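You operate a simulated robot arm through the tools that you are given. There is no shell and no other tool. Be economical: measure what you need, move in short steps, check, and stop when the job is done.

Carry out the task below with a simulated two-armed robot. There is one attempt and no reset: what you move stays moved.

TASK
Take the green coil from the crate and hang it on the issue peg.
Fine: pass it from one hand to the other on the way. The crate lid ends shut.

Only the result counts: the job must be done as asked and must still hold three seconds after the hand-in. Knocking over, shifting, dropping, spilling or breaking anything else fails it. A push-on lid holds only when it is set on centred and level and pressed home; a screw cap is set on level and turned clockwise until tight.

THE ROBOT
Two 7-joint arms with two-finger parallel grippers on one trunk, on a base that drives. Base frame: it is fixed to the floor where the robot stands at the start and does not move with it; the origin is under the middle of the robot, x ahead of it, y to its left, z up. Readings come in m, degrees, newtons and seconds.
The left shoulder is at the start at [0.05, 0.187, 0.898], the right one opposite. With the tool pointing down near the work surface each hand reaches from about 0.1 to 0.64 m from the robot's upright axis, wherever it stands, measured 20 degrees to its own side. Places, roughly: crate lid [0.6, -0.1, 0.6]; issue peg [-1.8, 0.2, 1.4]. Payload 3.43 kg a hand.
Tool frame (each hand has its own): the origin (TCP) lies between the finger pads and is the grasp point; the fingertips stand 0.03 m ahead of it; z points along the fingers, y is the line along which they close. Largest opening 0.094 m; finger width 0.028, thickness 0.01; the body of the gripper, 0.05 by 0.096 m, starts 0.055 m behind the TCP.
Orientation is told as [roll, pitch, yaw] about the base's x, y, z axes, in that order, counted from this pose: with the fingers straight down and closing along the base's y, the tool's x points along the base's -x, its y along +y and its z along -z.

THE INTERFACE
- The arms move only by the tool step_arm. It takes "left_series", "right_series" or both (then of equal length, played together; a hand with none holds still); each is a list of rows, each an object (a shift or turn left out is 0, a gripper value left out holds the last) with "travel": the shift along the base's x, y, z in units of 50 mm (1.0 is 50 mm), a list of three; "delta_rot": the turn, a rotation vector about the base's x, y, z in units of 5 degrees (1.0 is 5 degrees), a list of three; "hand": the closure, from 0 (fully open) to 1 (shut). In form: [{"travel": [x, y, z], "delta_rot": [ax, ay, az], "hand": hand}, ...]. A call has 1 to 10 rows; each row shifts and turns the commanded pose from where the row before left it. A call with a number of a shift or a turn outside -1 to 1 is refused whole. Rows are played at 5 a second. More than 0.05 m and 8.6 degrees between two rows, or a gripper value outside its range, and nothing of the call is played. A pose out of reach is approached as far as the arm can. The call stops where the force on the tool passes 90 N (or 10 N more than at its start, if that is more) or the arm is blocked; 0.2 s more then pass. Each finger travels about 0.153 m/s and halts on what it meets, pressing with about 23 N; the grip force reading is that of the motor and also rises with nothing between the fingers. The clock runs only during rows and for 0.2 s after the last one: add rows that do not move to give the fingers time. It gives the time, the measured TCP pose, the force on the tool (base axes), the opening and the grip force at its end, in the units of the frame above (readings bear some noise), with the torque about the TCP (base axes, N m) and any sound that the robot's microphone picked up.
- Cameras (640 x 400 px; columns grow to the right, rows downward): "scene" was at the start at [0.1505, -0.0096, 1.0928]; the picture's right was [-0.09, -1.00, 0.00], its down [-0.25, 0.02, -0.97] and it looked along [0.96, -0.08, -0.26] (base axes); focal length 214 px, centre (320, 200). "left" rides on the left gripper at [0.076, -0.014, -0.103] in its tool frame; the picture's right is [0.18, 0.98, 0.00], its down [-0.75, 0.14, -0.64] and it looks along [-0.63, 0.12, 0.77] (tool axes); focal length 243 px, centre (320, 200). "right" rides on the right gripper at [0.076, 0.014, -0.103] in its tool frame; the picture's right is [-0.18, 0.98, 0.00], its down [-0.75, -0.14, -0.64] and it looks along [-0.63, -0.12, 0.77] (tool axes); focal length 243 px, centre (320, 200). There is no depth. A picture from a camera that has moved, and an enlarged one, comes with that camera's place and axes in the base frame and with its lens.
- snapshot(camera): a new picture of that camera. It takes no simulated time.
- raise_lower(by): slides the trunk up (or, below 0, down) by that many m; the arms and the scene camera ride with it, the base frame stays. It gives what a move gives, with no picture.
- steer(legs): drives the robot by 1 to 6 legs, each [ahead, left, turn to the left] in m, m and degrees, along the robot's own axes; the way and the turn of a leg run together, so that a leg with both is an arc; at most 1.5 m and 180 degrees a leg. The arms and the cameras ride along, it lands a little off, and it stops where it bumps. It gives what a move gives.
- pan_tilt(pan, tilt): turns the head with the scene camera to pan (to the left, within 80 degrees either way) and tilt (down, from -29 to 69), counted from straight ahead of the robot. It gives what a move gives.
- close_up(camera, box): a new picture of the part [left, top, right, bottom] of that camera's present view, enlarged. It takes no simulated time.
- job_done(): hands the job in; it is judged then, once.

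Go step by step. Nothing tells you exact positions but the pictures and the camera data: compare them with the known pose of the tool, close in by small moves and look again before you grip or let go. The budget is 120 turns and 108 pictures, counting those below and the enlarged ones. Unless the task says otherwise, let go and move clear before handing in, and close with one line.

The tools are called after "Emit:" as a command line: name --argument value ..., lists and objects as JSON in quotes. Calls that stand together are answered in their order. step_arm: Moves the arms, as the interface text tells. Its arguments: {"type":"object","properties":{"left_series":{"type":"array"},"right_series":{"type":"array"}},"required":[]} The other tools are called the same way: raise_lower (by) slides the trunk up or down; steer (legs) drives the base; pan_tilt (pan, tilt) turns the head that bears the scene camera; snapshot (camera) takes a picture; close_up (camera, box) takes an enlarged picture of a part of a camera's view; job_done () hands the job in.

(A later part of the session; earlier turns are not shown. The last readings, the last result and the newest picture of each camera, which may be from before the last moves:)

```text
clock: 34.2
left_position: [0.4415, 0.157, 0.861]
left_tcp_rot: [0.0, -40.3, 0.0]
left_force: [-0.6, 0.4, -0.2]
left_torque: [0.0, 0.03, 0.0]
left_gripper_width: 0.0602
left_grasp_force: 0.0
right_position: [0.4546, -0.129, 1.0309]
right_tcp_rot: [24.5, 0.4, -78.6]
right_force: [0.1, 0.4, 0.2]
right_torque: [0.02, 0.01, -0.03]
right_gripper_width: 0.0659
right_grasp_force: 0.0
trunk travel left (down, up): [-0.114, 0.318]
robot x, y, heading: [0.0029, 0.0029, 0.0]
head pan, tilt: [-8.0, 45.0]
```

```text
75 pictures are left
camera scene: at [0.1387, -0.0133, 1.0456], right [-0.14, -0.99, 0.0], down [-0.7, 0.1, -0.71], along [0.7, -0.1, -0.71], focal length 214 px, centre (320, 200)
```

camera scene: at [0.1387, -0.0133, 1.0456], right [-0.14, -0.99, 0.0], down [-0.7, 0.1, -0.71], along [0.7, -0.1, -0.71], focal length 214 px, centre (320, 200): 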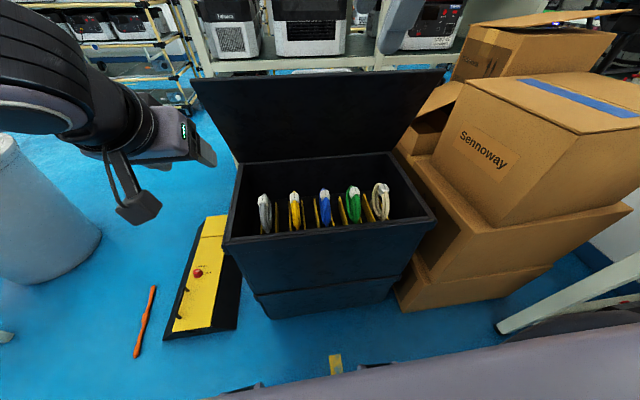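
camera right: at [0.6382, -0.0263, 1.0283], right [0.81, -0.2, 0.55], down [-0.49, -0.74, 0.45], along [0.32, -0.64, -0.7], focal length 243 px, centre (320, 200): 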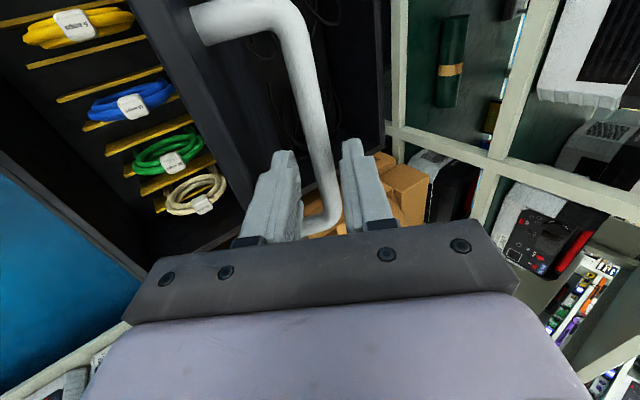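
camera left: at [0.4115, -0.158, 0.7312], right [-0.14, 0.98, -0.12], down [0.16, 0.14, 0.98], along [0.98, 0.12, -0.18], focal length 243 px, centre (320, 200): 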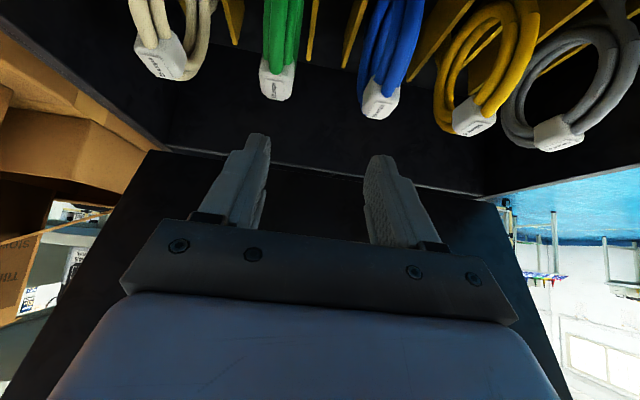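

The lid stays put. Now turning the right hand to yaw 0, staying high.

Emit:
step_arm --right_series '[{"travel": [-0.1, -0.1, 0], "delta_rot": [0, 0, 1]}, {"travel": [-0.1, -0.1, 0], "delta_rot": [0, 0, 1]}, {"travel": [-0.1, -0.1, 0], "delta_rot": [0, 0, 1]}, {"travel": [-0.1, -0.1, 0], "delta_rot": [0, 0, 1]}, {"travel": [-0.1, -0.1, 0], "delta_rot": [0, 0, 1]}, {"delta_rot": [0, 0, 1]}, {"delta_rot": [0, 0, 1]}, {"delta_rot": [0, 0, 1]}, {"delta_rot": [0, 0, 1]}, {"delta_rot": [0, 0, 1]}]'

Emit:
step_arm --right_series '[{"delta_rot": [0, 0, 1]}, {"delta_rot": [0, 0, 1]}, {"delta_rot": [0, 0, 1]}, {"delta_rot": [0, 0, 1]}, {"delta_rot": [0, 0, 1]}, {"delta_rot": [-1, 0, 0.7]}, {"delta_rot": [-1, 0, 0]}, {"delta_rot": [-1, 0, 0]}, {"delta_rot": [-1, 0, 0]}, {"delta_rot": [-0.9, 0, 0]}]'

```text
clock: 36.4
left_position: [0.4414, 0.1569, 0.859]
left_tcp_rot: [-0.1, -40.2, 0.0]
left_force: [0.2, -0.2, 0.4]
left_torque: [0.01, -0.03, 0.01]
left_gripper_width: 0.0605
left_grasp_force: 0.0
right_position: [0.4319, -0.1525, 1.0292]
right_tcp_rot: [24.5, 0.3, -28.5]
right_force: [-0.5, 0.4, -0.7]
right_torque: [0.02, -0.01, 0.01]
right_gripper_width: 0.0658
right_grasp_force: 0.0
trunk travel left (down, up): [-0.114, 0.318]
robot x, y, heading: [-0.0013, -0.0004, 0.1]
head pan, tilt: [-8.0, 45.0]
```

```text
clock: 38.6
left_position: [0.4419, 0.1572, 0.8605]
left_tcp_rot: [-0.1, -40.2, 0.1]
left_force: [0.8, 0.4, -0.1]
left_torque: [-0.02, -0.01, 0.02]
left_gripper_width: 0.0604
left_grasp_force: 0.1
right_position: [0.4316, -0.1516, 1.0288]
right_tcp_rot: [0.0, 0.1, -0.3]
right_force: [-0.9, -0.1, -0.6]
right_torque: [0.01, 0.0, 0.01]
right_gripper_width: 0.0658
right_grasp_force: 0.0
trunk travel left (down, up): [-0.114, 0.318]
robot x, y, heading: [0.0023, 0.0031, 0.2]
head pan, tilt: [-8.0, 45.0]
```

Now pitch 25° forward and move to a pre-grasp point above the green coil.

Emit:
step_arm --right_series '[{"travel": [0.1, -0.095, -0.78], "delta_rot": [0, -0.8, 0]}, {"travel": [0.2, -0.095, -0.78], "delta_rot": [0, -0.8, 0]}, {"travel": [0.3, -0.095, -0.78], "delta_rot": [0, -0.8, 0]}, {"travel": [0.3, -0.095, -0.78], "delta_rot": [0, -0.8, 0]}, {"travel": [0.3, -0.095, -0.78], "delta_rot": [0, -0.8, 0]}, {"travel": [0.4, -0.095, -0.78], "delta_rot": [0, -0.8, 0]}, {"travel": [0.45, -0.095, -0.78], "delta_rot": [0, -0.2, 0]}, {"travel": [0.45, -0.095, -0.7]}, {}]'

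Emit:
snapshot --camera "right"

Emit:
close_up --camera "scene" --box '[220, 90, 460, 240]'

```text
clock: 40.6
left_position: [0.442, 0.1571, 0.86]
left_tcp_rot: [-0.1, -40.1, 0.0]
left_force: [0.4, 0.2, -0.6]
left_torque: [0.02, 0.01, 0.0]
left_gripper_width: 0.0604
left_grasp_force: 0.0
right_position: [0.5588, -0.1923, 0.722]
right_tcp_rot: [0.1, -24.9, -0.2]
right_force: [0.5, -0.5, -0.9]
right_torque: [0.0, 0.0, -0.02]
right_gripper_width: 0.0659
right_grasp_force: 0.0
trunk travel left (down, up): [-0.114, 0.318]
robot x, y, heading: [0.0024, -0.0003, -0.1]
head pan, tilt: [-8.0, 45.0]
```

```text
74 pictures are left
camera right: at [0.4477, -0.1768, 0.7835], right [0.17, 0.98, 0.08], down [0.41, -0.14, 0.9], along [0.89, -0.12, -0.43], focal length 243 px, centre (320, 200)
```

right: 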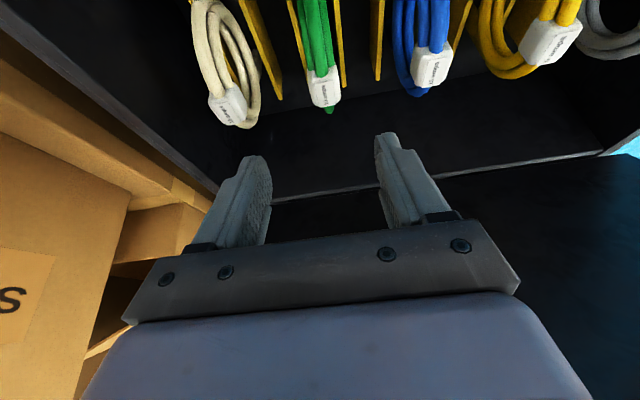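

```text
2.67 times, centred on (340, 165) of scene
camera zoom: at [0.1388, -0.0133, 1.0456], right [-0.14, -0.99, 0.0], down [-0.7, 0.1, -0.71], along [0.7, -0.1, -0.71], focal length 572 px, centre (267, 293)
```

zoom: 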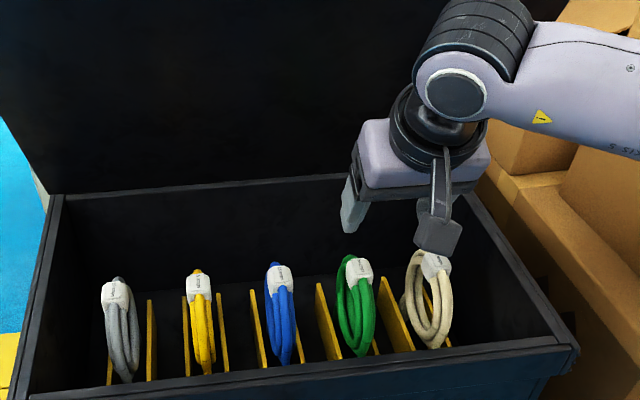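

The block is confirmed at about [0.607, -0.186, 0.595]. I'll descend along the axis to 4 cm short and look again.

Emit:
step_arm --right_series '[{"travel": [0.2, 0.1, -0.4]}, {"travel": [0.3, 0, -0.7]}, {"travel": [0.2, 0, -0.6]}, {}]'

Emit:
snapshot --camera "right"

Emit:
close_up --camera "scene" --box '[280, 130, 420, 220]'

```text
clock: 41.6
left_position: [0.4426, 0.1571, 0.8604]
left_tcp_rot: [-0.1, -40.1, 0.0]
left_force: [0.3, -0.9, 1.1]
left_torque: [0.0, 0.0, 0.04]
left_gripper_width: 0.0602
left_grasp_force: 0.1
right_position: [0.5907, -0.1844, 0.6364]
right_tcp_rot: [0.1, -25.0, -0.2]
right_force: [-0.6, 0.0, -0.8]
right_torque: [0.01, 0.01, -0.03]
right_gripper_width: 0.0657
right_grasp_force: 0.0
trunk travel left (down, up): [-0.114, 0.318]
robot x, y, heading: [-0.0012, -0.001, -0.0]
head pan, tilt: [-8.0, 45.0]
```

```text
72 pictures are left
camera right: at [0.4796, -0.1705, 0.698], right [0.17, 0.98, 0.08], down [0.41, -0.14, 0.9], along [0.89, -0.12, -0.43], focal length 243 px, centre (320, 200)
```

right: 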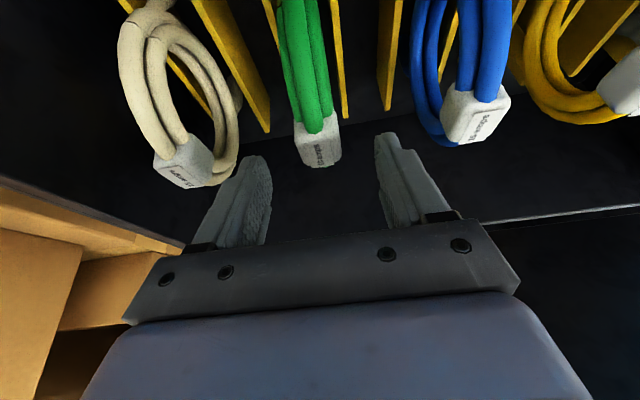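

```text
4.44 times, centred on (350, 175) of scene
camera zoom: at [0.1388, -0.0132, 1.0456], right [-0.14, -0.99, 0.0], down [-0.7, 0.1, -0.71], along [0.7, -0.1, -0.71], focal length 953 px, centre (187, 311)
```

zoom: 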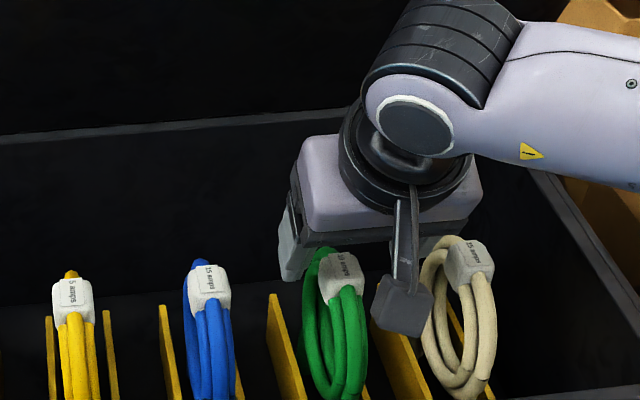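

Refined block position is [0.616, -0.187, 0.585], lined up between the fingers. Advancing and gripping.

Emit:
step_arm --right_series '[{"travel": [0.18, -0.05, -0.35], "hand": 0.36}, {"travel": [0.18, 0, -0.34]}, {"travel": [0.18, 0, -0.33]}, {}]'

Emit:
snapshot --camera "right"

```text
clock: 42.6
left_position: [0.4431, 0.1562, 0.8613]
left_tcp_rot: [-0.1, -40.1, 0.0]
left_force: [0.7, 0.4, 0.0]
left_torque: [-0.02, 0.0, 0.02]
left_gripper_width: 0.0602
left_grasp_force: 0.2
right_position: [0.6185, -0.1871, 0.5839]
right_tcp_rot: [0.1, -25.0, -0.2]
right_force: [0.3, -0.4, -0.5]
right_torque: [-0.02, -0.02, -0.02]
right_gripper_width: 0.0601
right_grasp_force: 0.2
trunk travel left (down, up): [-0.114, 0.318]
robot x, y, heading: [0.002, -0.0047, 0.1]
head pan, tilt: [-8.0, 45.0]
```

```text
70 pictures are left
camera right: at [0.5077, -0.1722, 0.6464], right [0.17, 0.98, 0.08], down [0.41, -0.14, 0.9], along [0.89, -0.12, -0.43], focal length 243 px, centre (320, 200)
```

right: 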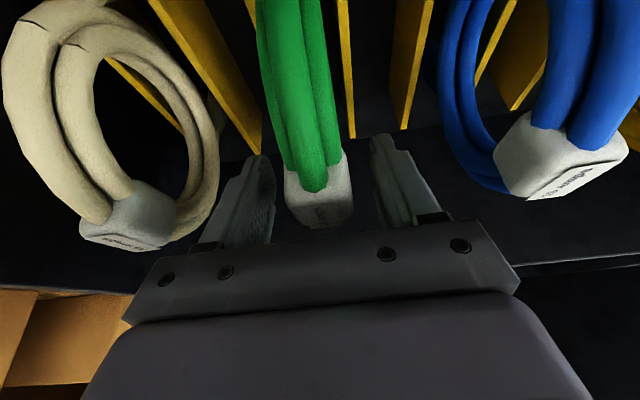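

The block sits right at the TCP. Closing.

Emit:
step_arm --right_series '[{"hand": 0.6}, {"hand": 0.8}, {"hand": 1}, {"hand": 1}, {}]'

Emit:
snapshot --camera "right"

```text
clock: 43.8
left_position: [0.4432, 0.1577, 0.8618]
left_tcp_rot: [-0.1, -40.1, 0.0]
left_force: [-0.4, 0.7, -0.7]
left_torque: [0.03, -0.01, -0.03]
left_gripper_width: 0.0599
left_grasp_force: 0.0
right_position: [0.618, -0.1852, 0.584]
right_tcp_rot: [0.2, -24.9, -0.2]
right_force: [0.1, 0.1, -0.2]
right_torque: [0.06, -0.06, 0.06]
right_gripper_width: 0.0266
right_grasp_force: 22.9
trunk travel left (down, up): [-0.114, 0.318]
robot x, y, heading: [0.0005, -0.0032, 0.0]
head pan, tilt: [-8.0, 45.0]
```

```text
69 pictures are left
camera right: at [0.5076, -0.1721, 0.6467], right [0.17, 0.98, 0.08], down [0.41, -0.14, 0.9], along [0.89, -0.12, -0.43], focal length 243 px, centre (320, 200)
```

right: 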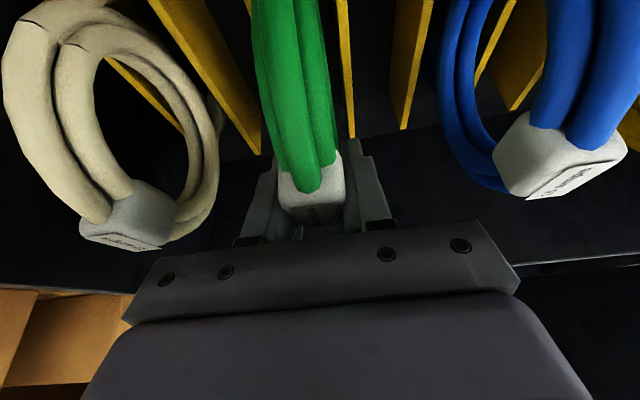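

Gripped at 26.6 mm. Lifting straight up, clear of the crate.

Emit:
step_arm --right_series '[{"travel": [0, 0, 0.3]}, {"travel": [0, 0, 0.5]}, {"travel": [0, 0, 0.6]}, {"travel": [0, 0, 0.6]}, {"travel": [-0.2, 0, 0.7]}, {"travel": [-0.5, 0, 0.6]}, {"travel": [-0.7, 0, 0.5]}, {"travel": [-0.7, 0, 0.4]}, {}]'

Emit:
snapshot --camera "right"

Emit:
snapshot --camera "scene"

```text
clock: 45.8
left_position: [0.4424, 0.1568, 0.8611]
left_tcp_rot: [-0.1, -40.2, 0.0]
left_force: [0.0, -0.9, 0.0]
left_torque: [-0.03, 0.01, -0.02]
left_gripper_width: 0.06
left_grasp_force: 0.0
right_position: [0.5115, -0.1832, 0.7937]
right_tcp_rot: [0.2, -24.9, -0.2]
right_force: [0.3, 0.1, -1.1]
right_torque: [0.01, -0.06, -0.01]
right_gripper_width: 0.0267
right_grasp_force: 22.7
trunk travel left (down, up): [-0.114, 0.318]
robot x, y, heading: [-0.0008, 0.0049, -0.0]
head pan, tilt: [-8.0, 45.0]
```

```text
68 pictures are left
camera right: at [0.4009, -0.1686, 0.8559], right [0.17, 0.98, 0.08], down [0.41, -0.14, 0.9], along [0.89, -0.12, -0.43], focal length 243 px, centre (320, 200)
```

right: 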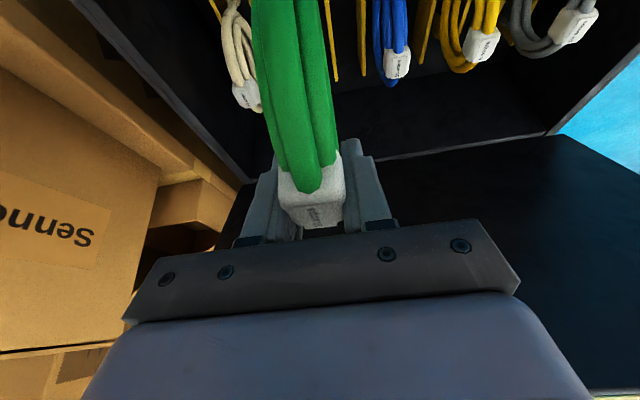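

```text
67 pictures are left
camera scene: at [0.1388, -0.0133, 1.0456], right [-0.14, -0.99, 0.0], down [-0.7, 0.1, -0.71], along [0.7, -0.1, -0.71], focal length 214 px, centre (320, 200)
```

scene: 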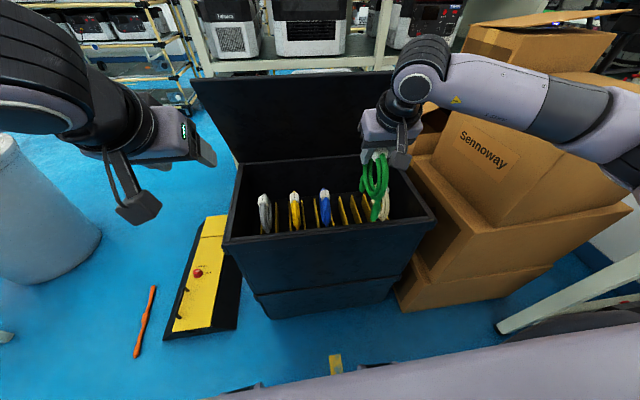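

The coil is out. Next I move the right hand back out of the way and bring the left hand, fingers closed, up over the lid's edge so it can pull the lid shut from its outer face.

Emit:
step_arm --left_series '[{"travel": [0.3, -0.2, 0.7], "delta_rot": [0, 0.4, 0], "hand": 1}, {"travel": [0.4, -0.26, 0.7], "delta_rot": [0, 0.4, 0]}, {"travel": [0.5, -0.26, 0.7], "delta_rot": [0, 0.4, 0]}, {"travel": [0.6, -0.26, 0.6], "delta_rot": [0, 0.4, 0]}, {"travel": [0.6, -0.26, 0.5], "delta_rot": [0, 0.4, 0]}, {"travel": [0.7, -0.26, 0.3], "delta_rot": [0, 0.4, 0]}, {}]' --right_series '[{"travel": [-0.44, -0.29, 0.45]}, {"travel": [-0.44, -0.29, 0.45]}, {"travel": [-0.44, -0.29, 0.45]}, {"travel": [-0.44, -0.29, 0.45]}, {"travel": [-0.44, -0.29, 0.45]}, {"travel": [-0.44, -0.29, 0.45]}, {}]'

Emit:
snapshot --camera "left"

Emit:
pan_tilt --pan 0 --tilt 25

Emit:
snapshot --camera "scene"

```text
clock: 47.4
left_position: [0.5953, 0.0834, 1.0334]
left_tcp_rot: [0.0, -28.3, -0.1]
left_force: [-0.2, -1.2, -0.2]
left_torque: [0.02, 0.03, -0.02]
left_gripper_width: 0.0
left_grasp_force: 22.8
right_position: [0.3806, -0.2721, 0.9307]
right_tcp_rot: [0.1, -24.8, -0.2]
right_force: [0.2, 0.2, -1.3]
right_torque: [-0.02, -0.07, -0.02]
right_gripper_width: 0.0266
right_grasp_force: 23.2
trunk travel left (down, up): [-0.114, 0.318]
robot x, y, heading: [0.0037, -0.0049, 0.1]
head pan, tilt: [-8.0, 45.0]
```

```text
66 pictures are left
camera left: at [0.4804, 0.07, 1.0881], right [-0.16, 0.98, -0.09], down [0.36, 0.14, 0.92], along [0.92, 0.12, -0.38], focal length 243 px, centre (320, 200)
```

left: 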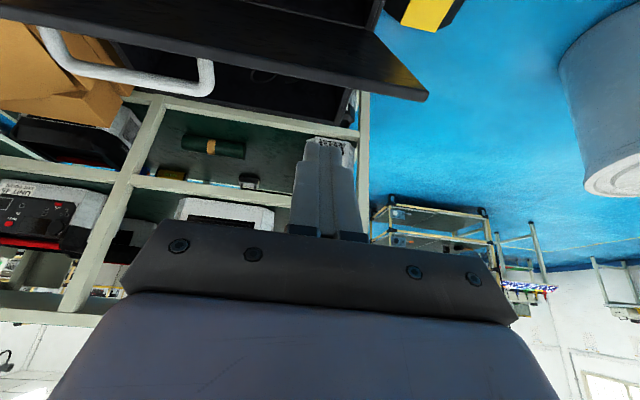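

```text
clock: 48.2
left_position: [0.5962, 0.0835, 1.0326]
left_tcp_rot: [-0.2, -28.2, 0.0]
left_force: [-0.4, -0.5, 0.5]
left_torque: [-0.03, -0.01, 0.02]
left_gripper_width: 0.0
left_grasp_force: 23.4
right_position: [0.3789, -0.2722, 0.9294]
right_tcp_rot: [0.1, -24.9, -0.3]
right_force: [-1.0, -0.2, -1.7]
right_torque: [0.04, -0.06, 0.01]
right_gripper_width: 0.0264
right_grasp_force: 23.3
trunk travel left (down, up): [-0.114, 0.318]
robot x, y, heading: [0.0, -0.0048, 0.0]
head pan, tilt: [0.0, 25.0]
```

```text
65 pictures are left
camera scene: at [0.1504, -0.002, 1.0761], right [0.0, -1.0, 0.0], down [-0.42, 0.0, -0.91], along [0.91, 0.0, -0.42], focal length 214 px, centre (320, 200)
```

scene: 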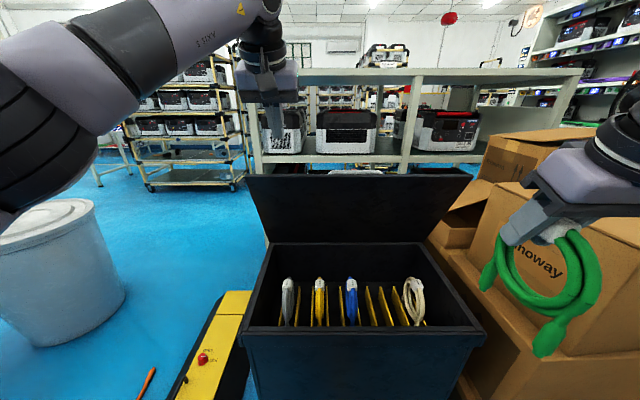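

The lid edge is at about x 0.62–0.65, z 0.92. I'll go over it and then down behind it.

Emit:
step_arm --left_series '[{"travel": [0.8, 0, -0.2]}, {"travel": [0.8, 0, -0.3]}, {"travel": [0.8, 0, -0.3]}, {"travel": [0.1, 0, -0.6]}, {"travel": [0.1, 0, -0.6]}, {}]'

Emit:
snapshot --camera "left"

Emit:
snapshot --camera "scene"

```text
clock: 49.6
left_position: [0.6705, 0.1134, 0.9074]
left_tcp_rot: [-0.1, -28.2, 0.0]
left_force: [-1.1, 0.2, -0.1]
left_torque: [-0.01, 0.01, -0.01]
left_gripper_width: 0.0001
left_grasp_force: 22.6
left hand out of reach, approached as far as the arm can: row 1, 2, 3
right_position: [0.3801, -0.2719, 0.9294]
right_tcp_rot: [0.1, -24.9, -0.2]
right_force: [-0.6, 0.3, -1.0]
right_torque: [0.01, -0.05, 0.01]
right_gripper_width: 0.0266
right_grasp_force: 22.9
trunk travel left (down, up): [-0.114, 0.318]
robot x, y, heading: [0.0002, -0.0013, -0.1]
head pan, tilt: [0.0, 25.0]
```

```text
64 pictures are left
camera left: at [0.555, 0.0997, 0.9619], right [-0.16, 0.98, -0.09], down [0.36, 0.14, 0.92], along [0.92, 0.12, -0.38], focal length 243 px, centre (320, 200)
```

left: 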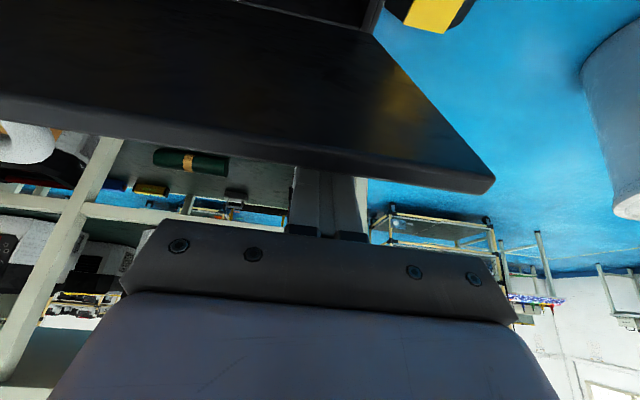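

```text
63 pictures are left
camera scene: at [0.1505, -0.002, 1.0762], right [0.0, -1.0, 0.0], down [-0.42, 0.0, -0.91], along [0.91, 0.0, -0.42], focal length 214 px, centre (320, 200)
```

scene: 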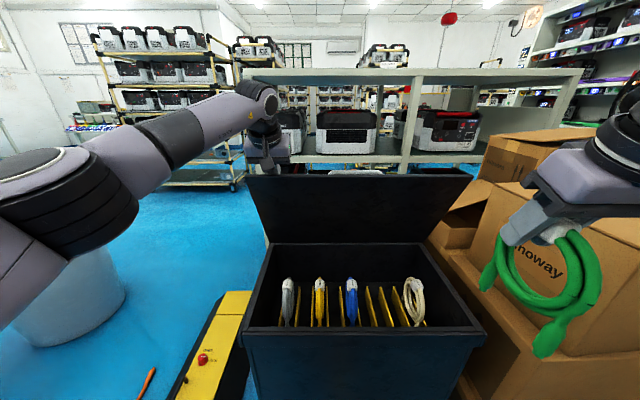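

The fingers are behind the lid. Pulling it along its arc, first 20°.

Emit:
step_arm --left_series '[{"travel": [-0.49, 0, -0.27], "delta_rot": [0, -1, 0]}, {"travel": [-0.48, 0, -0.32], "delta_rot": [0, -1, 0]}, {"travel": [-0.44, 0, -0.35], "delta_rot": [0, -1, 0]}, {"travel": [-0.41, 0, -0.4], "delta_rot": [0, -1, 0]}, {}]'

Emit:
snapshot --camera "scene"

```text
clock: 50.8
left_position: [0.5781, 0.1142, 0.8435]
left_tcp_rot: [-0.2, -48.2, 0.2]
left_force: [-0.1, -0.1, -0.8]
left_torque: [-0.02, 0.0, -0.02]
left_gripper_width: 0.0
left_grasp_force: 23.2
right_position: [0.3805, -0.2718, 0.9307]
right_tcp_rot: [0.2, -24.9, -0.2]
right_force: [0.1, 0.7, -2.3]
right_torque: [0.01, -0.05, 0.04]
right_gripper_width: 0.027
right_grasp_force: 23.4
trunk travel left (down, up): [-0.114, 0.318]
robot x, y, heading: [0.0029, -0.0014, -0.1]
head pan, tilt: [0.0, 25.0]
```

```text
62 pictures are left
camera scene: at [0.1504, -0.0019, 1.0762], right [0.0, -1.0, 0.0], down [-0.42, 0.0, -0.91], along [0.91, 0.0, -0.42], focal length 214 px, centre (320, 200)
```

scene: 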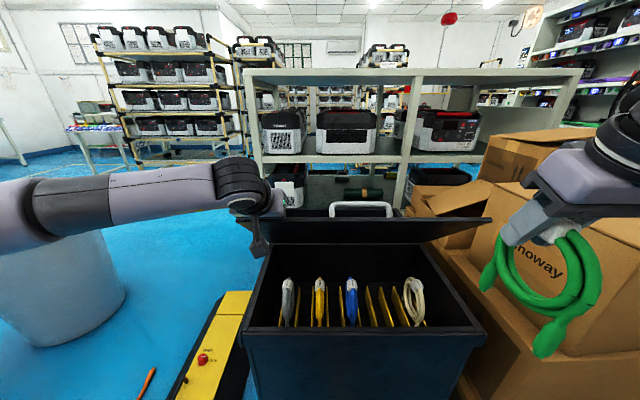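

The lid follows nicely. Continuing down.

Emit:
step_arm --left_series '[{"travel": [-0.37, 0, -0.43], "delta_rot": [0, -1, 0]}, {"travel": [-0.34, 0, -0.46], "delta_rot": [0, -1, 0]}, {"travel": [-0.3, 0, -0.49], "delta_rot": [0, -1, 0]}, {"travel": [-0.25, 0, -0.51], "delta_rot": [0, -1, 0]}, {"travel": [-0.2, 0, -0.53], "delta_rot": [0, -0.6, 0]}, {}]'

Emit:
snapshot --camera "scene"

```text
clock: 52.2
left_position: [0.5026, 0.1122, 0.7224]
left_tcp_rot: [-0.3, -71.2, 0.0]
left_force: [0.2, 0.2, 1.2]
left_torque: [-0.02, 0.02, -0.03]
left_gripper_width: 0.0002
left_grasp_force: 23.3
right_position: [0.3799, -0.2725, 0.9305]
right_tcp_rot: [0.1, -24.9, -0.2]
right_force: [-0.3, 0.9, -2.0]
right_torque: [0.0, -0.05, -0.03]
right_gripper_width: 0.0267
right_grasp_force: 23.3
trunk travel left (down, up): [-0.114, 0.318]
robot x, y, heading: [-0.003, -0.0016, -0.1]
head pan, tilt: [0.0, 25.0]
```

```text
61 pictures are left
camera scene: at [0.1504, -0.002, 1.0762], right [0.0, -1.0, 0.0], down [-0.42, 0.0, -0.91], along [0.91, 0.0, -0.42], focal length 214 px, centre (320, 200)
```

scene: 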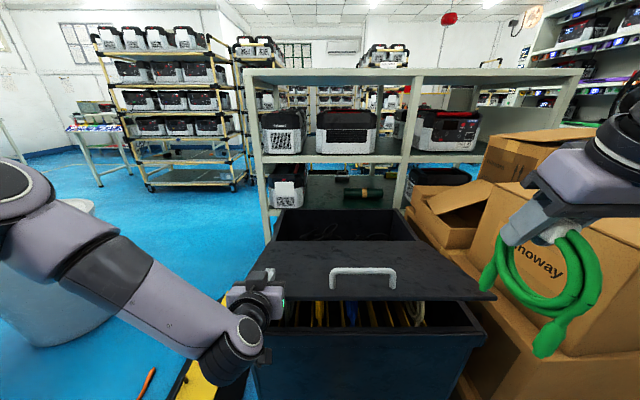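

The lid is at about 15°. Pressing down the rest of the way.

Emit:
step_arm --left_series '[{"travel": [-0.1, 0, -0.5], "delta_rot": [0, -0.5, 0]}, {"travel": [-0.05, 0, -0.4], "delta_rot": [0, -0.5, 0]}, {"travel": [0, 0, -0.4]}, {"travel": [0, 0, -0.2]}, {"travel": [0, 0, -0.15]}, {}]'

Emit:
snapshot --camera "scene"

```text
clock: 53.6
left_position: [0.4923, 0.0809, 0.6576]
left_tcp_rot: [0.0, -76.1, 0.2]
left_force: [-0.2, -0.3, 0.5]
left_torque: [0.0, 0.02, -0.02]
left_gripper_width: 0.0
left_grasp_force: 23.2
left hand out of reach, approached as far as the arm can: row 2, 3, 4, 5
right_position: [0.3793, -0.2733, 0.9311]
right_tcp_rot: [0.0, -24.9, -0.2]
right_force: [0.1, -0.1, -1.6]
right_torque: [-0.01, -0.02, -0.03]
right_gripper_width: 0.0268
right_grasp_force: 22.9
trunk travel left (down, up): [-0.114, 0.318]
robot x, y, heading: [-0.0004, -0.0024, 0.0]
head pan, tilt: [0.0, 25.0]
```

```text
60 pictures are left
camera scene: at [0.1504, -0.002, 1.0762], right [0.0, -1.0, 0.0], down [-0.42, 0.0, -0.91], along [0.91, 0.0, -0.42], focal length 214 px, centre (320, 200)
```

scene: 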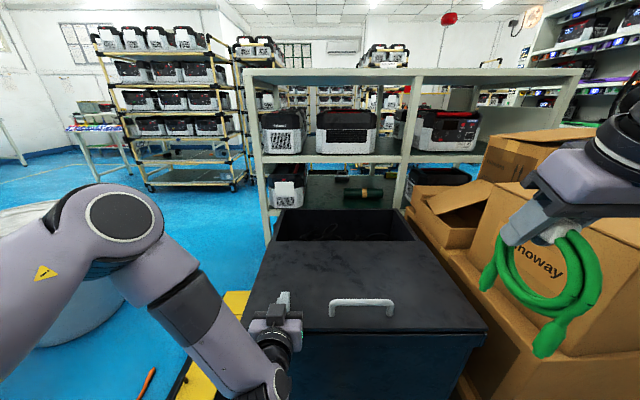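

Nearly closed. I'll raise the hand, tip the fingers down, and press on the front of the lid to finish.

Emit:
step_arm --left_series '[{"travel": [-0.1, 0, 0.6], "delta_rot": [0, 1, 0]}, {"travel": [0, 0, 0.3], "delta_rot": [0, 1, 0]}, {"delta_rot": [0, 1, 0]}, {"delta_rot": [0, 1, 0]}, {"delta_rot": [0, 1, 0]}, {"delta_rot": [0, 1, 0]}, {"delta_rot": [0, 1, 0]}, {"delta_rot": [0, 1, 0]}, {}]'

Emit:
step_arm --left_series '[{"travel": [0.2, 0, -0.3]}, {"travel": [0, 0, -0.3]}, {"travel": [0, 0, -0.2]}, {"travel": [0, 0, -0.2]}, {"travel": [0, 0, -0.1]}, {"travel": [0, 0, -0.1]}, {}]'

Emit:
close_up --camera "scene" --box '[200, 200, 520, 400]'

```text
clock: 55.6
left_position: [0.4853, 0.0798, 0.7048]
left_tcp_rot: [-0.2, -36.1, 0.0]
left_force: [0.8, -0.1, -0.1]
left_torque: [-0.05, -0.01, 0.0]
left_gripper_width: 0.0
left_grasp_force: 23.0
right_position: [0.3796, -0.2716, 0.9308]
right_tcp_rot: [0.2, -24.9, -0.2]
right_force: [-0.4, 0.3, -2.2]
right_torque: [-0.04, -0.05, 0.0]
right_gripper_width: 0.027
right_grasp_force: 23.0
trunk travel left (down, up): [-0.114, 0.318]
robot x, y, heading: [0.0002, 0.0042, 0.3]
head pan, tilt: [0.0, 25.0]
```

```text
clock: 57.0
left_position: [0.5028, 0.0787, 0.6648]
left_tcp_rot: [-0.9, -38.5, 0.5]
left_force: [-9.9, 0.9, 30.8]
left_torque: [0.03, 0.07, -0.07]
left_gripper_width: 0.0002
left_grasp_force: 23.1
right_position: [0.3774, -0.2715, 0.9303]
right_tcp_rot: [0.1, -24.9, -0.2]
right_force: [-0.1, 0.0, -1.5]
right_torque: [0.0, -0.03, 0.0]
right_gripper_width: 0.0267
right_grasp_force: 22.6
trunk travel left (down, up): [-0.114, 0.318]
robot x, y, heading: [-0.0007, 0.0002, -0.2]
head pan, tilt: [0.0, 25.0]
stopped in row 6 (left hand): the force on the tool passed its limit (the readings are from after the stop); the commanded pose is now the measured one
```

```text
2.00 times, centred on (360, 300) of scene
camera zoom: at [0.1473, -0.0017, 1.0761], right [0.0, -1.0, 0.0], down [-0.42, 0.0, -0.91], along [0.91, 0.0, -0.42], focal length 429 px, centre (240, 0)
```

zoom: 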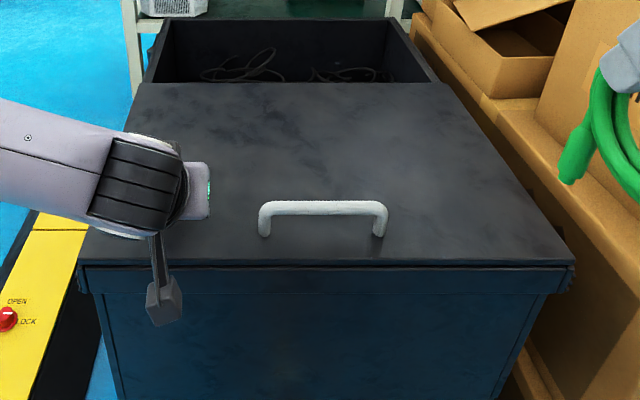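

The lid is shut and pressed to the force limit. Withdrawing the left hand up and back.

Emit:
step_arm --left_series '[{"travel": [-0.1, 0, 0.6]}, {"travel": [-0.2, 0.1, 0.8], "delta_rot": [0, 0.8, 0]}, {"travel": [-0.4, 0.3, 0.8], "delta_rot": [0, 0.8, 0]}, {"travel": [-0.5, 0.4, 0.7], "delta_rot": [0, 0.8, 0]}, {"travel": [-0.5, 0.4, 0.7], "delta_rot": [0, 0.8, 0]}, {"travel": [-0.5, 0.4, 0.7], "delta_rot": [0, 0.8, 0]}, {"travel": [-0.4, 0.4, 0.7], "delta_rot": [0, 0.8, 0]}, {"delta_rot": [0, 0.8, 0]}, {"delta_rot": [0, 0.8, 0], "hand": 0.3}, {}]'

Emit:
pan_tilt --pan -10 --tilt 40

Emit:
snapshot --camera "scene"

Emit:
pan_tilt --pan 80 --tilt 5

Emit:
snapshot --camera "scene"

```text
clock: 59.2
left_position: [0.3722, 0.1801, 0.9076]
left_tcp_rot: [-0.2, -5.6, 0.2]
left_force: [0.1, -0.4, 1.1]
left_torque: [0.0, -0.02, 0.03]
left_gripper_width: 0.066
left_grasp_force: 0.0
right_position: [0.3796, -0.2719, 0.9303]
right_tcp_rot: [0.1, -24.9, -0.2]
right_force: [-0.2, -0.8, -1.2]
right_torque: [-0.04, -0.02, 0.0]
right_gripper_width: 0.0268
right_grasp_force: 23.3
trunk travel left (down, up): [-0.114, 0.318]
robot x, y, heading: [0.0014, 0.0016, -0.2]
head pan, tilt: [0.0, 25.0]
```

```text
clock: 59.9
left_position: [0.3725, 0.1798, 0.9072]
left_tcp_rot: [-0.2, -5.7, 0.4]
left_force: [0.6, 0.2, -0.4]
left_torque: [0.04, 0.02, 0.0]
left_gripper_width: 0.0658
left_grasp_force: 0.2
right_position: [0.3789, -0.2724, 0.9301]
right_tcp_rot: [0.2, -24.9, -0.2]
right_force: [-0.2, 0.1, -1.7]
right_torque: [0.0, 0.0, 0.01]
right_gripper_width: 0.0267
right_grasp_force: 23.5
trunk travel left (down, up): [-0.114, 0.318]
robot x, y, heading: [-0.0009, -0.0026, -0.2]
head pan, tilt: [-10.0, 40.0]
```

```text
58 pictures are left
camera scene: at [0.1416, -0.0163, 1.0529], right [-0.17, -0.98, 0.0], down [-0.63, 0.11, -0.77], along [0.75, -0.13, -0.64], focal length 214 px, centre (320, 200)
```

scene: 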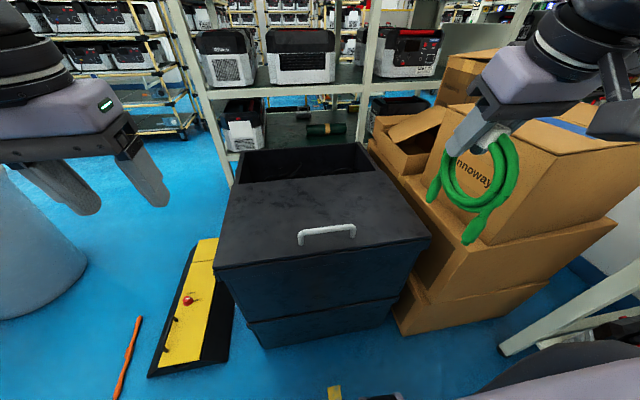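

```text
clock: 61.6
left_position: [0.3711, 0.1797, 0.9088]
left_tcp_rot: [-0.2, -5.7, 0.3]
left_force: [-0.4, -0.8, 0.3]
left_torque: [0.0, 0.03, -0.01]
left_gripper_width: 0.0659
left_grasp_force: 0.1
right_position: [0.3795, -0.2715, 0.931]
right_tcp_rot: [0.1, -24.9, -0.2]
right_force: [0.2, 0.0, -1.3]
right_torque: [-0.02, 0.01, -0.02]
right_gripper_width: 0.0261
right_grasp_force: 23.2
trunk travel left (down, up): [-0.114, 0.318]
robot x, y, heading: [0.0005, 0.0005, -0.1]
head pan, tilt: [80.0, 5.0]
```

```text
57 pictures are left
camera scene: at [0.0739, 0.0889, 1.1086], right [0.98, -0.17, 0.0], down [-0.02, -0.09, -1.0], along [0.17, 0.98, -0.09], focal length 214 px, centre (320, 200)
```

scene: 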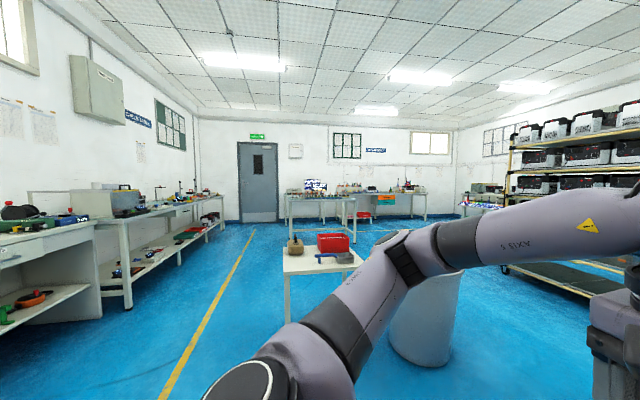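

The lid is fully shut. Next I back up a bit and turn around to find the peg.

Emit:
steer --legs '[[-0.25, 0, 0], [0, 0, 90], [0, 0, 90]]'

Emit:
pan_tilt --pan 0 --tilt 5

Emit:
snapshot --camera "scene"

```text
clock: 71.0
left_position: [-0.6245, -0.1639, 0.9077]
left_tcp_rot: [-0.2, -5.7, 178.0]
left_force: [-0.3, -0.6, 0.4]
left_torque: [0.01, -0.01, 0.01]
left_gripper_width: 0.0657
left_grasp_force: 0.0
right_position: [-0.6138, 0.2871, 0.9297]
right_tcp_rot: [0.1, -25.0, 177.6]
right_force: [-0.9, 0.5, -1.4]
right_torque: [-0.01, 0.03, 0.0]
right_gripper_width: 0.0267
right_grasp_force: 22.6
trunk travel left (down, up): [-0.114, 0.318]
robot x, y, heading: [-0.2466, 0.0015, 177.8]
head pan, tilt: [80.0, 5.0]
```

```text
clock: 72.5
left_position: [-0.6246, -0.1628, 0.9074]
left_tcp_rot: [-0.2, -5.7, 178.0]
left_force: [-0.1, 0.1, 0.2]
left_torque: [0.03, -0.01, 0.0]
left_gripper_width: 0.0658
left_grasp_force: 0.1
right_position: [-0.6144, 0.2864, 0.9307]
right_tcp_rot: [0.1, -24.9, 177.6]
right_force: [0.6, -0.9, -1.5]
right_torque: [0.02, 0.03, 0.02]
right_gripper_width: 0.0266
right_grasp_force: 23.3
trunk travel left (down, up): [-0.114, 0.318]
robot x, y, heading: [-0.2447, -0.0004, 177.6]
head pan, tilt: [0.0, 5.0]
```

```text
56 pictures are left
camera scene: at [-0.3968, 0.0048, 1.1086], right [0.04, 1.0, 0.0], down [0.09, 0.0, -1.0], along [-1.0, 0.04, -0.09], focal length 214 px, centre (320, 200)
```

scene: 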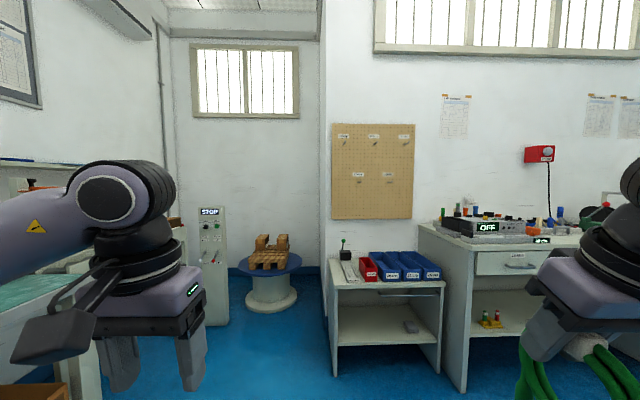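

Emit:
close_up --camera "scene" --box '[322, 115, 422, 225]'

```text
3.64 times, centred on (372, 170) of scene
camera zoom: at [-0.3968, 0.0048, 1.1086], right [0.04, 1.0, 0.0], down [0.09, 0.0, -1.0], along [-1.0, 0.04, -0.09], focal length 780 px, centre (131, 309)
```

zoom: 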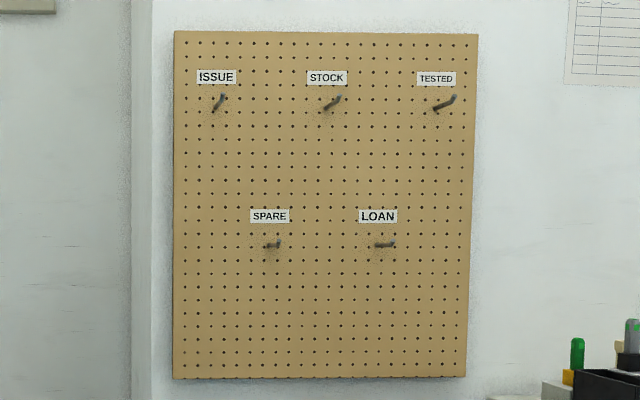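

The ISSUE peg is top left on the pegboard, pointing toward me at about [-1.77, 0.21, 1.36]. I'll turn the coil so its ring faces forward (right hand tool-down, robot-frame yaw -90) to look at it and set up the handover.

Emit:
step_arm --right_series '[{"delta_rot": [0, -1, 0], "travel": [0, -0.1, 0.1]}, {"delta_rot": [0, -1, 0], "travel": [0, -0.1, 0.1]}, {"delta_rot": [0, -1, 0], "travel": [0, -0.1, 0.1]}, {"delta_rot": [0, -1, 0], "travel": [0, -0.1, 0.1]}, {"delta_rot": [0, -1, 0], "travel": [0, -0.1, 0.1]}, {"delta_rot": [0, 0, -1], "travel": [-0.1, -0.2, 0.1]}, {"delta_rot": [0, 0, -1], "travel": [-0.1, -0.2, 0.1]}, {"delta_rot": [0, 0, -1], "travel": [-0.1, -0.2, 0.1]}, {"delta_rot": [0, 0, -1], "travel": [-0.1, -0.2, 0.1]}]'

Emit:
step_arm --right_series '[{"delta_rot": [0, 0, -1], "travel": [-0.1, -0.2, 0.1]}, {"delta_rot": [0, 0, -1], "travel": [-0.1, -0.2, 0.1]}, {"delta_rot": [0, 0, -1], "travel": [-0.1, -0.2, 0.1]}, {"delta_rot": [0, 0, -1], "travel": [-0.1, -0.2, 0.1]}, {"delta_rot": [0, 0, -1], "travel": [-0.1, -0.2, 0.1]}, {"delta_rot": [0, 0, -1], "travel": [-0.1, -0.2, 0]}, {"delta_rot": [0, 0, -1], "travel": [-0.1, -0.2, 0]}, {"delta_rot": [0, 0, -1], "travel": [-0.1, -0.2, 0]}, {"delta_rot": [0, 0, -1], "travel": [-0.1, -0.2, 0]}, {"delta_rot": [0, 0, -1], "travel": [-0.1, -0.2, 0]}]'

Emit:
step_arm --right_series '[{"delta_rot": [0, 0, -1], "travel": [-0.1, 0, 0]}, {"delta_rot": [0, 0, -1], "travel": [-0.1, 0, 0]}, {"delta_rot": [0, 0, -1], "travel": [-0.1, 0, 0]}, {"delta_rot": [0, 0, -1], "travel": [-0.1, 0, 0]}, {}]'

Emit:
pan_tilt --pan -8 --tilt 25

Emit:
snapshot --camera "scene"

Emit:
snapshot --camera "right"

```text
clock: 74.5
left_position: [-0.6247, -0.1638, 0.9082]
left_tcp_rot: [-0.2, -5.7, 178.0]
left_force: [0.1, -0.2, 0.1]
left_torque: [-0.03, 0.0, -0.01]
left_gripper_width: 0.0661
left_grasp_force: 0.0
right_position: [-0.6335, 0.2216, 0.9764]
right_tcp_rot: [-0.8, 0.1, 157.6]
right_force: [0.7, 0.4, -1.5]
right_torque: [0.0, 0.02, 0.02]
right_gripper_width: 0.0266
right_grasp_force: 23.3
trunk travel left (down, up): [-0.114, 0.318]
robot x, y, heading: [-0.2455, -0.0008, 177.8]
head pan, tilt: [0.0, 5.0]
```

```text
clock: 76.7
left_position: [-0.6245, -0.1641, 0.9079]
left_tcp_rot: [-0.2, -5.6, 178.1]
left_force: [-0.3, 0.0, 0.1]
left_torque: [-0.02, -0.03, -0.02]
left_gripper_width: 0.0657
left_grasp_force: 0.1
right_position: [-0.6837, 0.1234, 0.999]
right_tcp_rot: [-0.9, 0.0, 107.7]
right_force: [-1.2, -0.3, -2.1]
right_torque: [0.06, 0.04, 0.03]
right_gripper_width: 0.0265
right_grasp_force: 23.0
trunk travel left (down, up): [-0.114, 0.318]
robot x, y, heading: [-0.2438, 0.0013, 177.8]
head pan, tilt: [0.0, 5.0]
```

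```text
clock: 77.9
left_position: [-0.6235, -0.1646, 0.9076]
left_tcp_rot: [-0.2, -5.7, 178.0]
left_force: [-0.6, -0.6, -0.4]
left_torque: [-0.03, -0.01, -0.01]
left_gripper_width: 0.0658
left_grasp_force: 0.1
right_position: [-0.7027, 0.1217, 1.0003]
right_tcp_rot: [-1.0, 0.1, 87.7]
right_force: [-0.8, -0.9, -0.6]
right_torque: [0.05, 0.01, 0.03]
right_gripper_width: 0.0267
right_grasp_force: 23.0
trunk travel left (down, up): [-0.114, 0.318]
robot x, y, heading: [-0.2452, 0.0006, 177.7]
head pan, tilt: [0.0, 5.0]
```

```text
clock: 78.7
left_position: [-0.6246, -0.1637, 0.9079]
left_tcp_rot: [-0.2, -5.7, 178.0]
left_force: [0.1, 0.6, -0.4]
left_torque: [0.01, -0.02, 0.0]
left_gripper_width: 0.066
left_grasp_force: 0.1
right_position: [-0.7028, 0.1214, 1.0]
right_tcp_rot: [-1.0, 0.0, 87.7]
right_force: [-0.6, -0.6, -1.1]
right_torque: [0.07, -0.01, 0.03]
right_gripper_width: 0.0266
right_grasp_force: 22.8
trunk travel left (down, up): [-0.114, 0.318]
robot x, y, heading: [-0.2427, -0.0025, 177.5]
head pan, tilt: [-8.0, 25.0]
```

```text
54 pictures are left
camera scene: at [-0.3958, 0.0176, 1.0763], right [0.18, 0.98, 0.0], down [0.42, -0.08, -0.91], along [-0.89, 0.16, -0.42], focal length 214 px, centre (320, 200)
```

scene: 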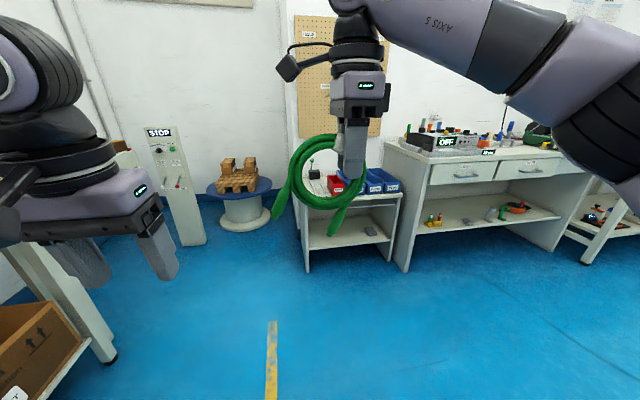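

```text
53 pictures are left
camera right: at [-0.7212, 0.0462, 1.1036], right [-0.97, 0.22, -0.02], down [0.16, 0.75, 0.64], along [0.16, 0.62, -0.77], focal length 243 px, centre (320, 200)
```

right: 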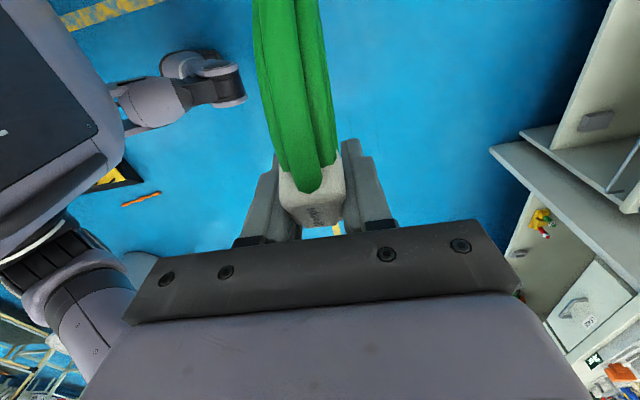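

Emit:
close_up --camera "scene" --box '[250, 70, 410, 250]'

```text
2.22 times, centred on (330, 160) of scene
camera zoom: at [-0.3958, 0.0176, 1.0763], right [0.18, 0.98, 0.0], down [0.42, -0.08, -0.91], along [-0.89, 0.16, -0.42], focal length 477 px, centre (298, 289)
```

zoom: 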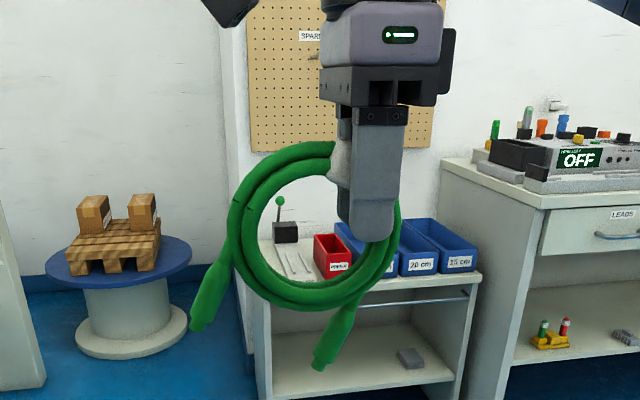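

The ring is about 0.057 m in outer radius, and its clean segment is at the upper left, opposite the block. For the handover I'll turn the right hand back to yaw 0 so the ring normal points to robot-left, and roll the left hand to point sideways toward it.

Emit:
step_arm --right_series '[{"delta_rot": [0, 0, 1]}, {"delta_rot": [0, 0, 1]}, {"delta_rot": [0, 0, 1]}, {"delta_rot": [0, 0, 1]}, {"delta_rot": [0, 0, 1]}, {"delta_rot": [0, 0, 1]}, {"delta_rot": [0, 0, 1]}, {"delta_rot": [0, 0, 1]}, {"delta_rot": [0, 0, 1]}]' --left_series '[{"delta_rot": [1, 0, 0], "travel": [0, -0.3, 0.2]}, {"delta_rot": [1, 0, 0], "travel": [0, -0.3, 0.2]}, {"delta_rot": [1, 0, 0], "travel": [0, -0.3, 0.2]}, {"delta_rot": [1, 0, 0], "travel": [0, -0.2, 0.2]}, {"delta_rot": [1, 0, 0], "travel": [0, -0.2, 0.2]}, {"delta_rot": [1, 0, 0], "travel": [0, -0.2, 0.2]}, {"delta_rot": [1, 0, 0], "travel": [0, 0, 0.2]}, {"delta_rot": [1, 0, 0], "travel": [0, 0, 0.2]}, {"delta_rot": [1, 0, 0], "travel": [0, 0, 0.2]}]'

Emit:
step_arm --right_series '[{"delta_rot": [0, 0, 1]}, {"delta_rot": [0, 0, 1]}, {"delta_rot": [0, 0, 1]}, {"delta_rot": [0, 0, 1]}, {"delta_rot": [0, 0, 1]}, {"delta_rot": [0, 0, 1]}, {"delta_rot": [0, 0, 1]}, {"delta_rot": [0, 0, 1]}, {"delta_rot": [0, 0, 1]}]' --left_series '[{"delta_rot": [1, 0, 0]}, {"delta_rot": [1, 0, 0]}, {"delta_rot": [1, 0, 0]}, {"delta_rot": [1, 0, 0]}, {"delta_rot": [1, 0, 0]}, {"delta_rot": [1, 0, 0]}, {"delta_rot": [1, 0, 0]}, {"delta_rot": [1, 0, 0]}, {"delta_rot": [1, 0, 0]}]'

Emit:
snapshot --camera "scene"

Emit:
snapshot --camera "left"

```text
clock: 80.7
left_position: [-0.6245, -0.2384, 0.9963]
left_tcp_rot: [-45.6, -5.4, -177.4]
left_force: [0.0, 0.4, 0.1]
left_torque: [0.0, -0.01, 0.01]
left_gripper_width: 0.0658
left_grasp_force: 0.0
right_position: [-0.7037, 0.1219, 1.0019]
right_tcp_rot: [-0.9, 0.2, 132.9]
right_force: [0.1, -0.7, -1.3]
right_torque: [0.06, 0.04, 0.01]
right_gripper_width: 0.0265
right_grasp_force: 23.6
trunk travel left (down, up): [-0.114, 0.318]
robot x, y, heading: [-0.2484, -0.0002, 177.6]
head pan, tilt: [-8.0, 25.0]
```

```text
clock: 82.7
left_position: [-0.6245, -0.2395, 0.9978]
left_tcp_rot: [-90.5, -2.2, -174.3]
left_force: [-0.5, -0.1, 0.0]
left_torque: [-0.02, -0.01, -0.01]
left_gripper_width: 0.0658
left_grasp_force: 0.0
right_position: [-0.7027, 0.1223, 1.0006]
right_tcp_rot: [-0.9, 0.1, 177.8]
right_force: [-0.5, 1.0, -0.6]
right_torque: [-0.01, 0.06, -0.03]
right_gripper_width: 0.0267
right_grasp_force: 23.2
trunk travel left (down, up): [-0.114, 0.318]
robot x, y, heading: [-0.2474, 0.0021, 177.4]
head pan, tilt: [-8.0, 25.0]
```

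```text
51 pictures are left
camera scene: at [-0.3957, 0.0176, 1.0762], right [0.18, 0.98, 0.0], down [0.42, -0.08, -0.91], along [-0.89, 0.16, -0.42], focal length 214 px, centre (320, 200)
```

scene: 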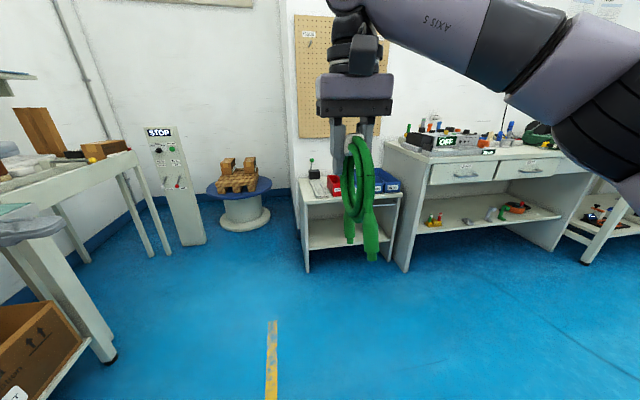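

```text
50 pictures are left
camera left: at [-0.5373, -0.3332, 1.009], right [0.15, 0.02, -0.99], down [-0.69, -0.71, -0.12], along [-0.71, 0.7, -0.09], focal length 243 px, centre (320, 200)
```

left: 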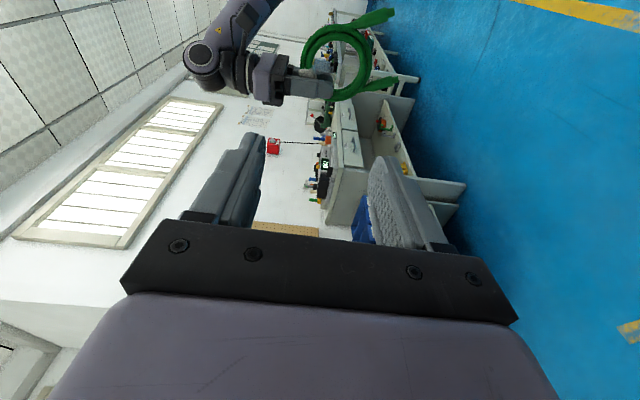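

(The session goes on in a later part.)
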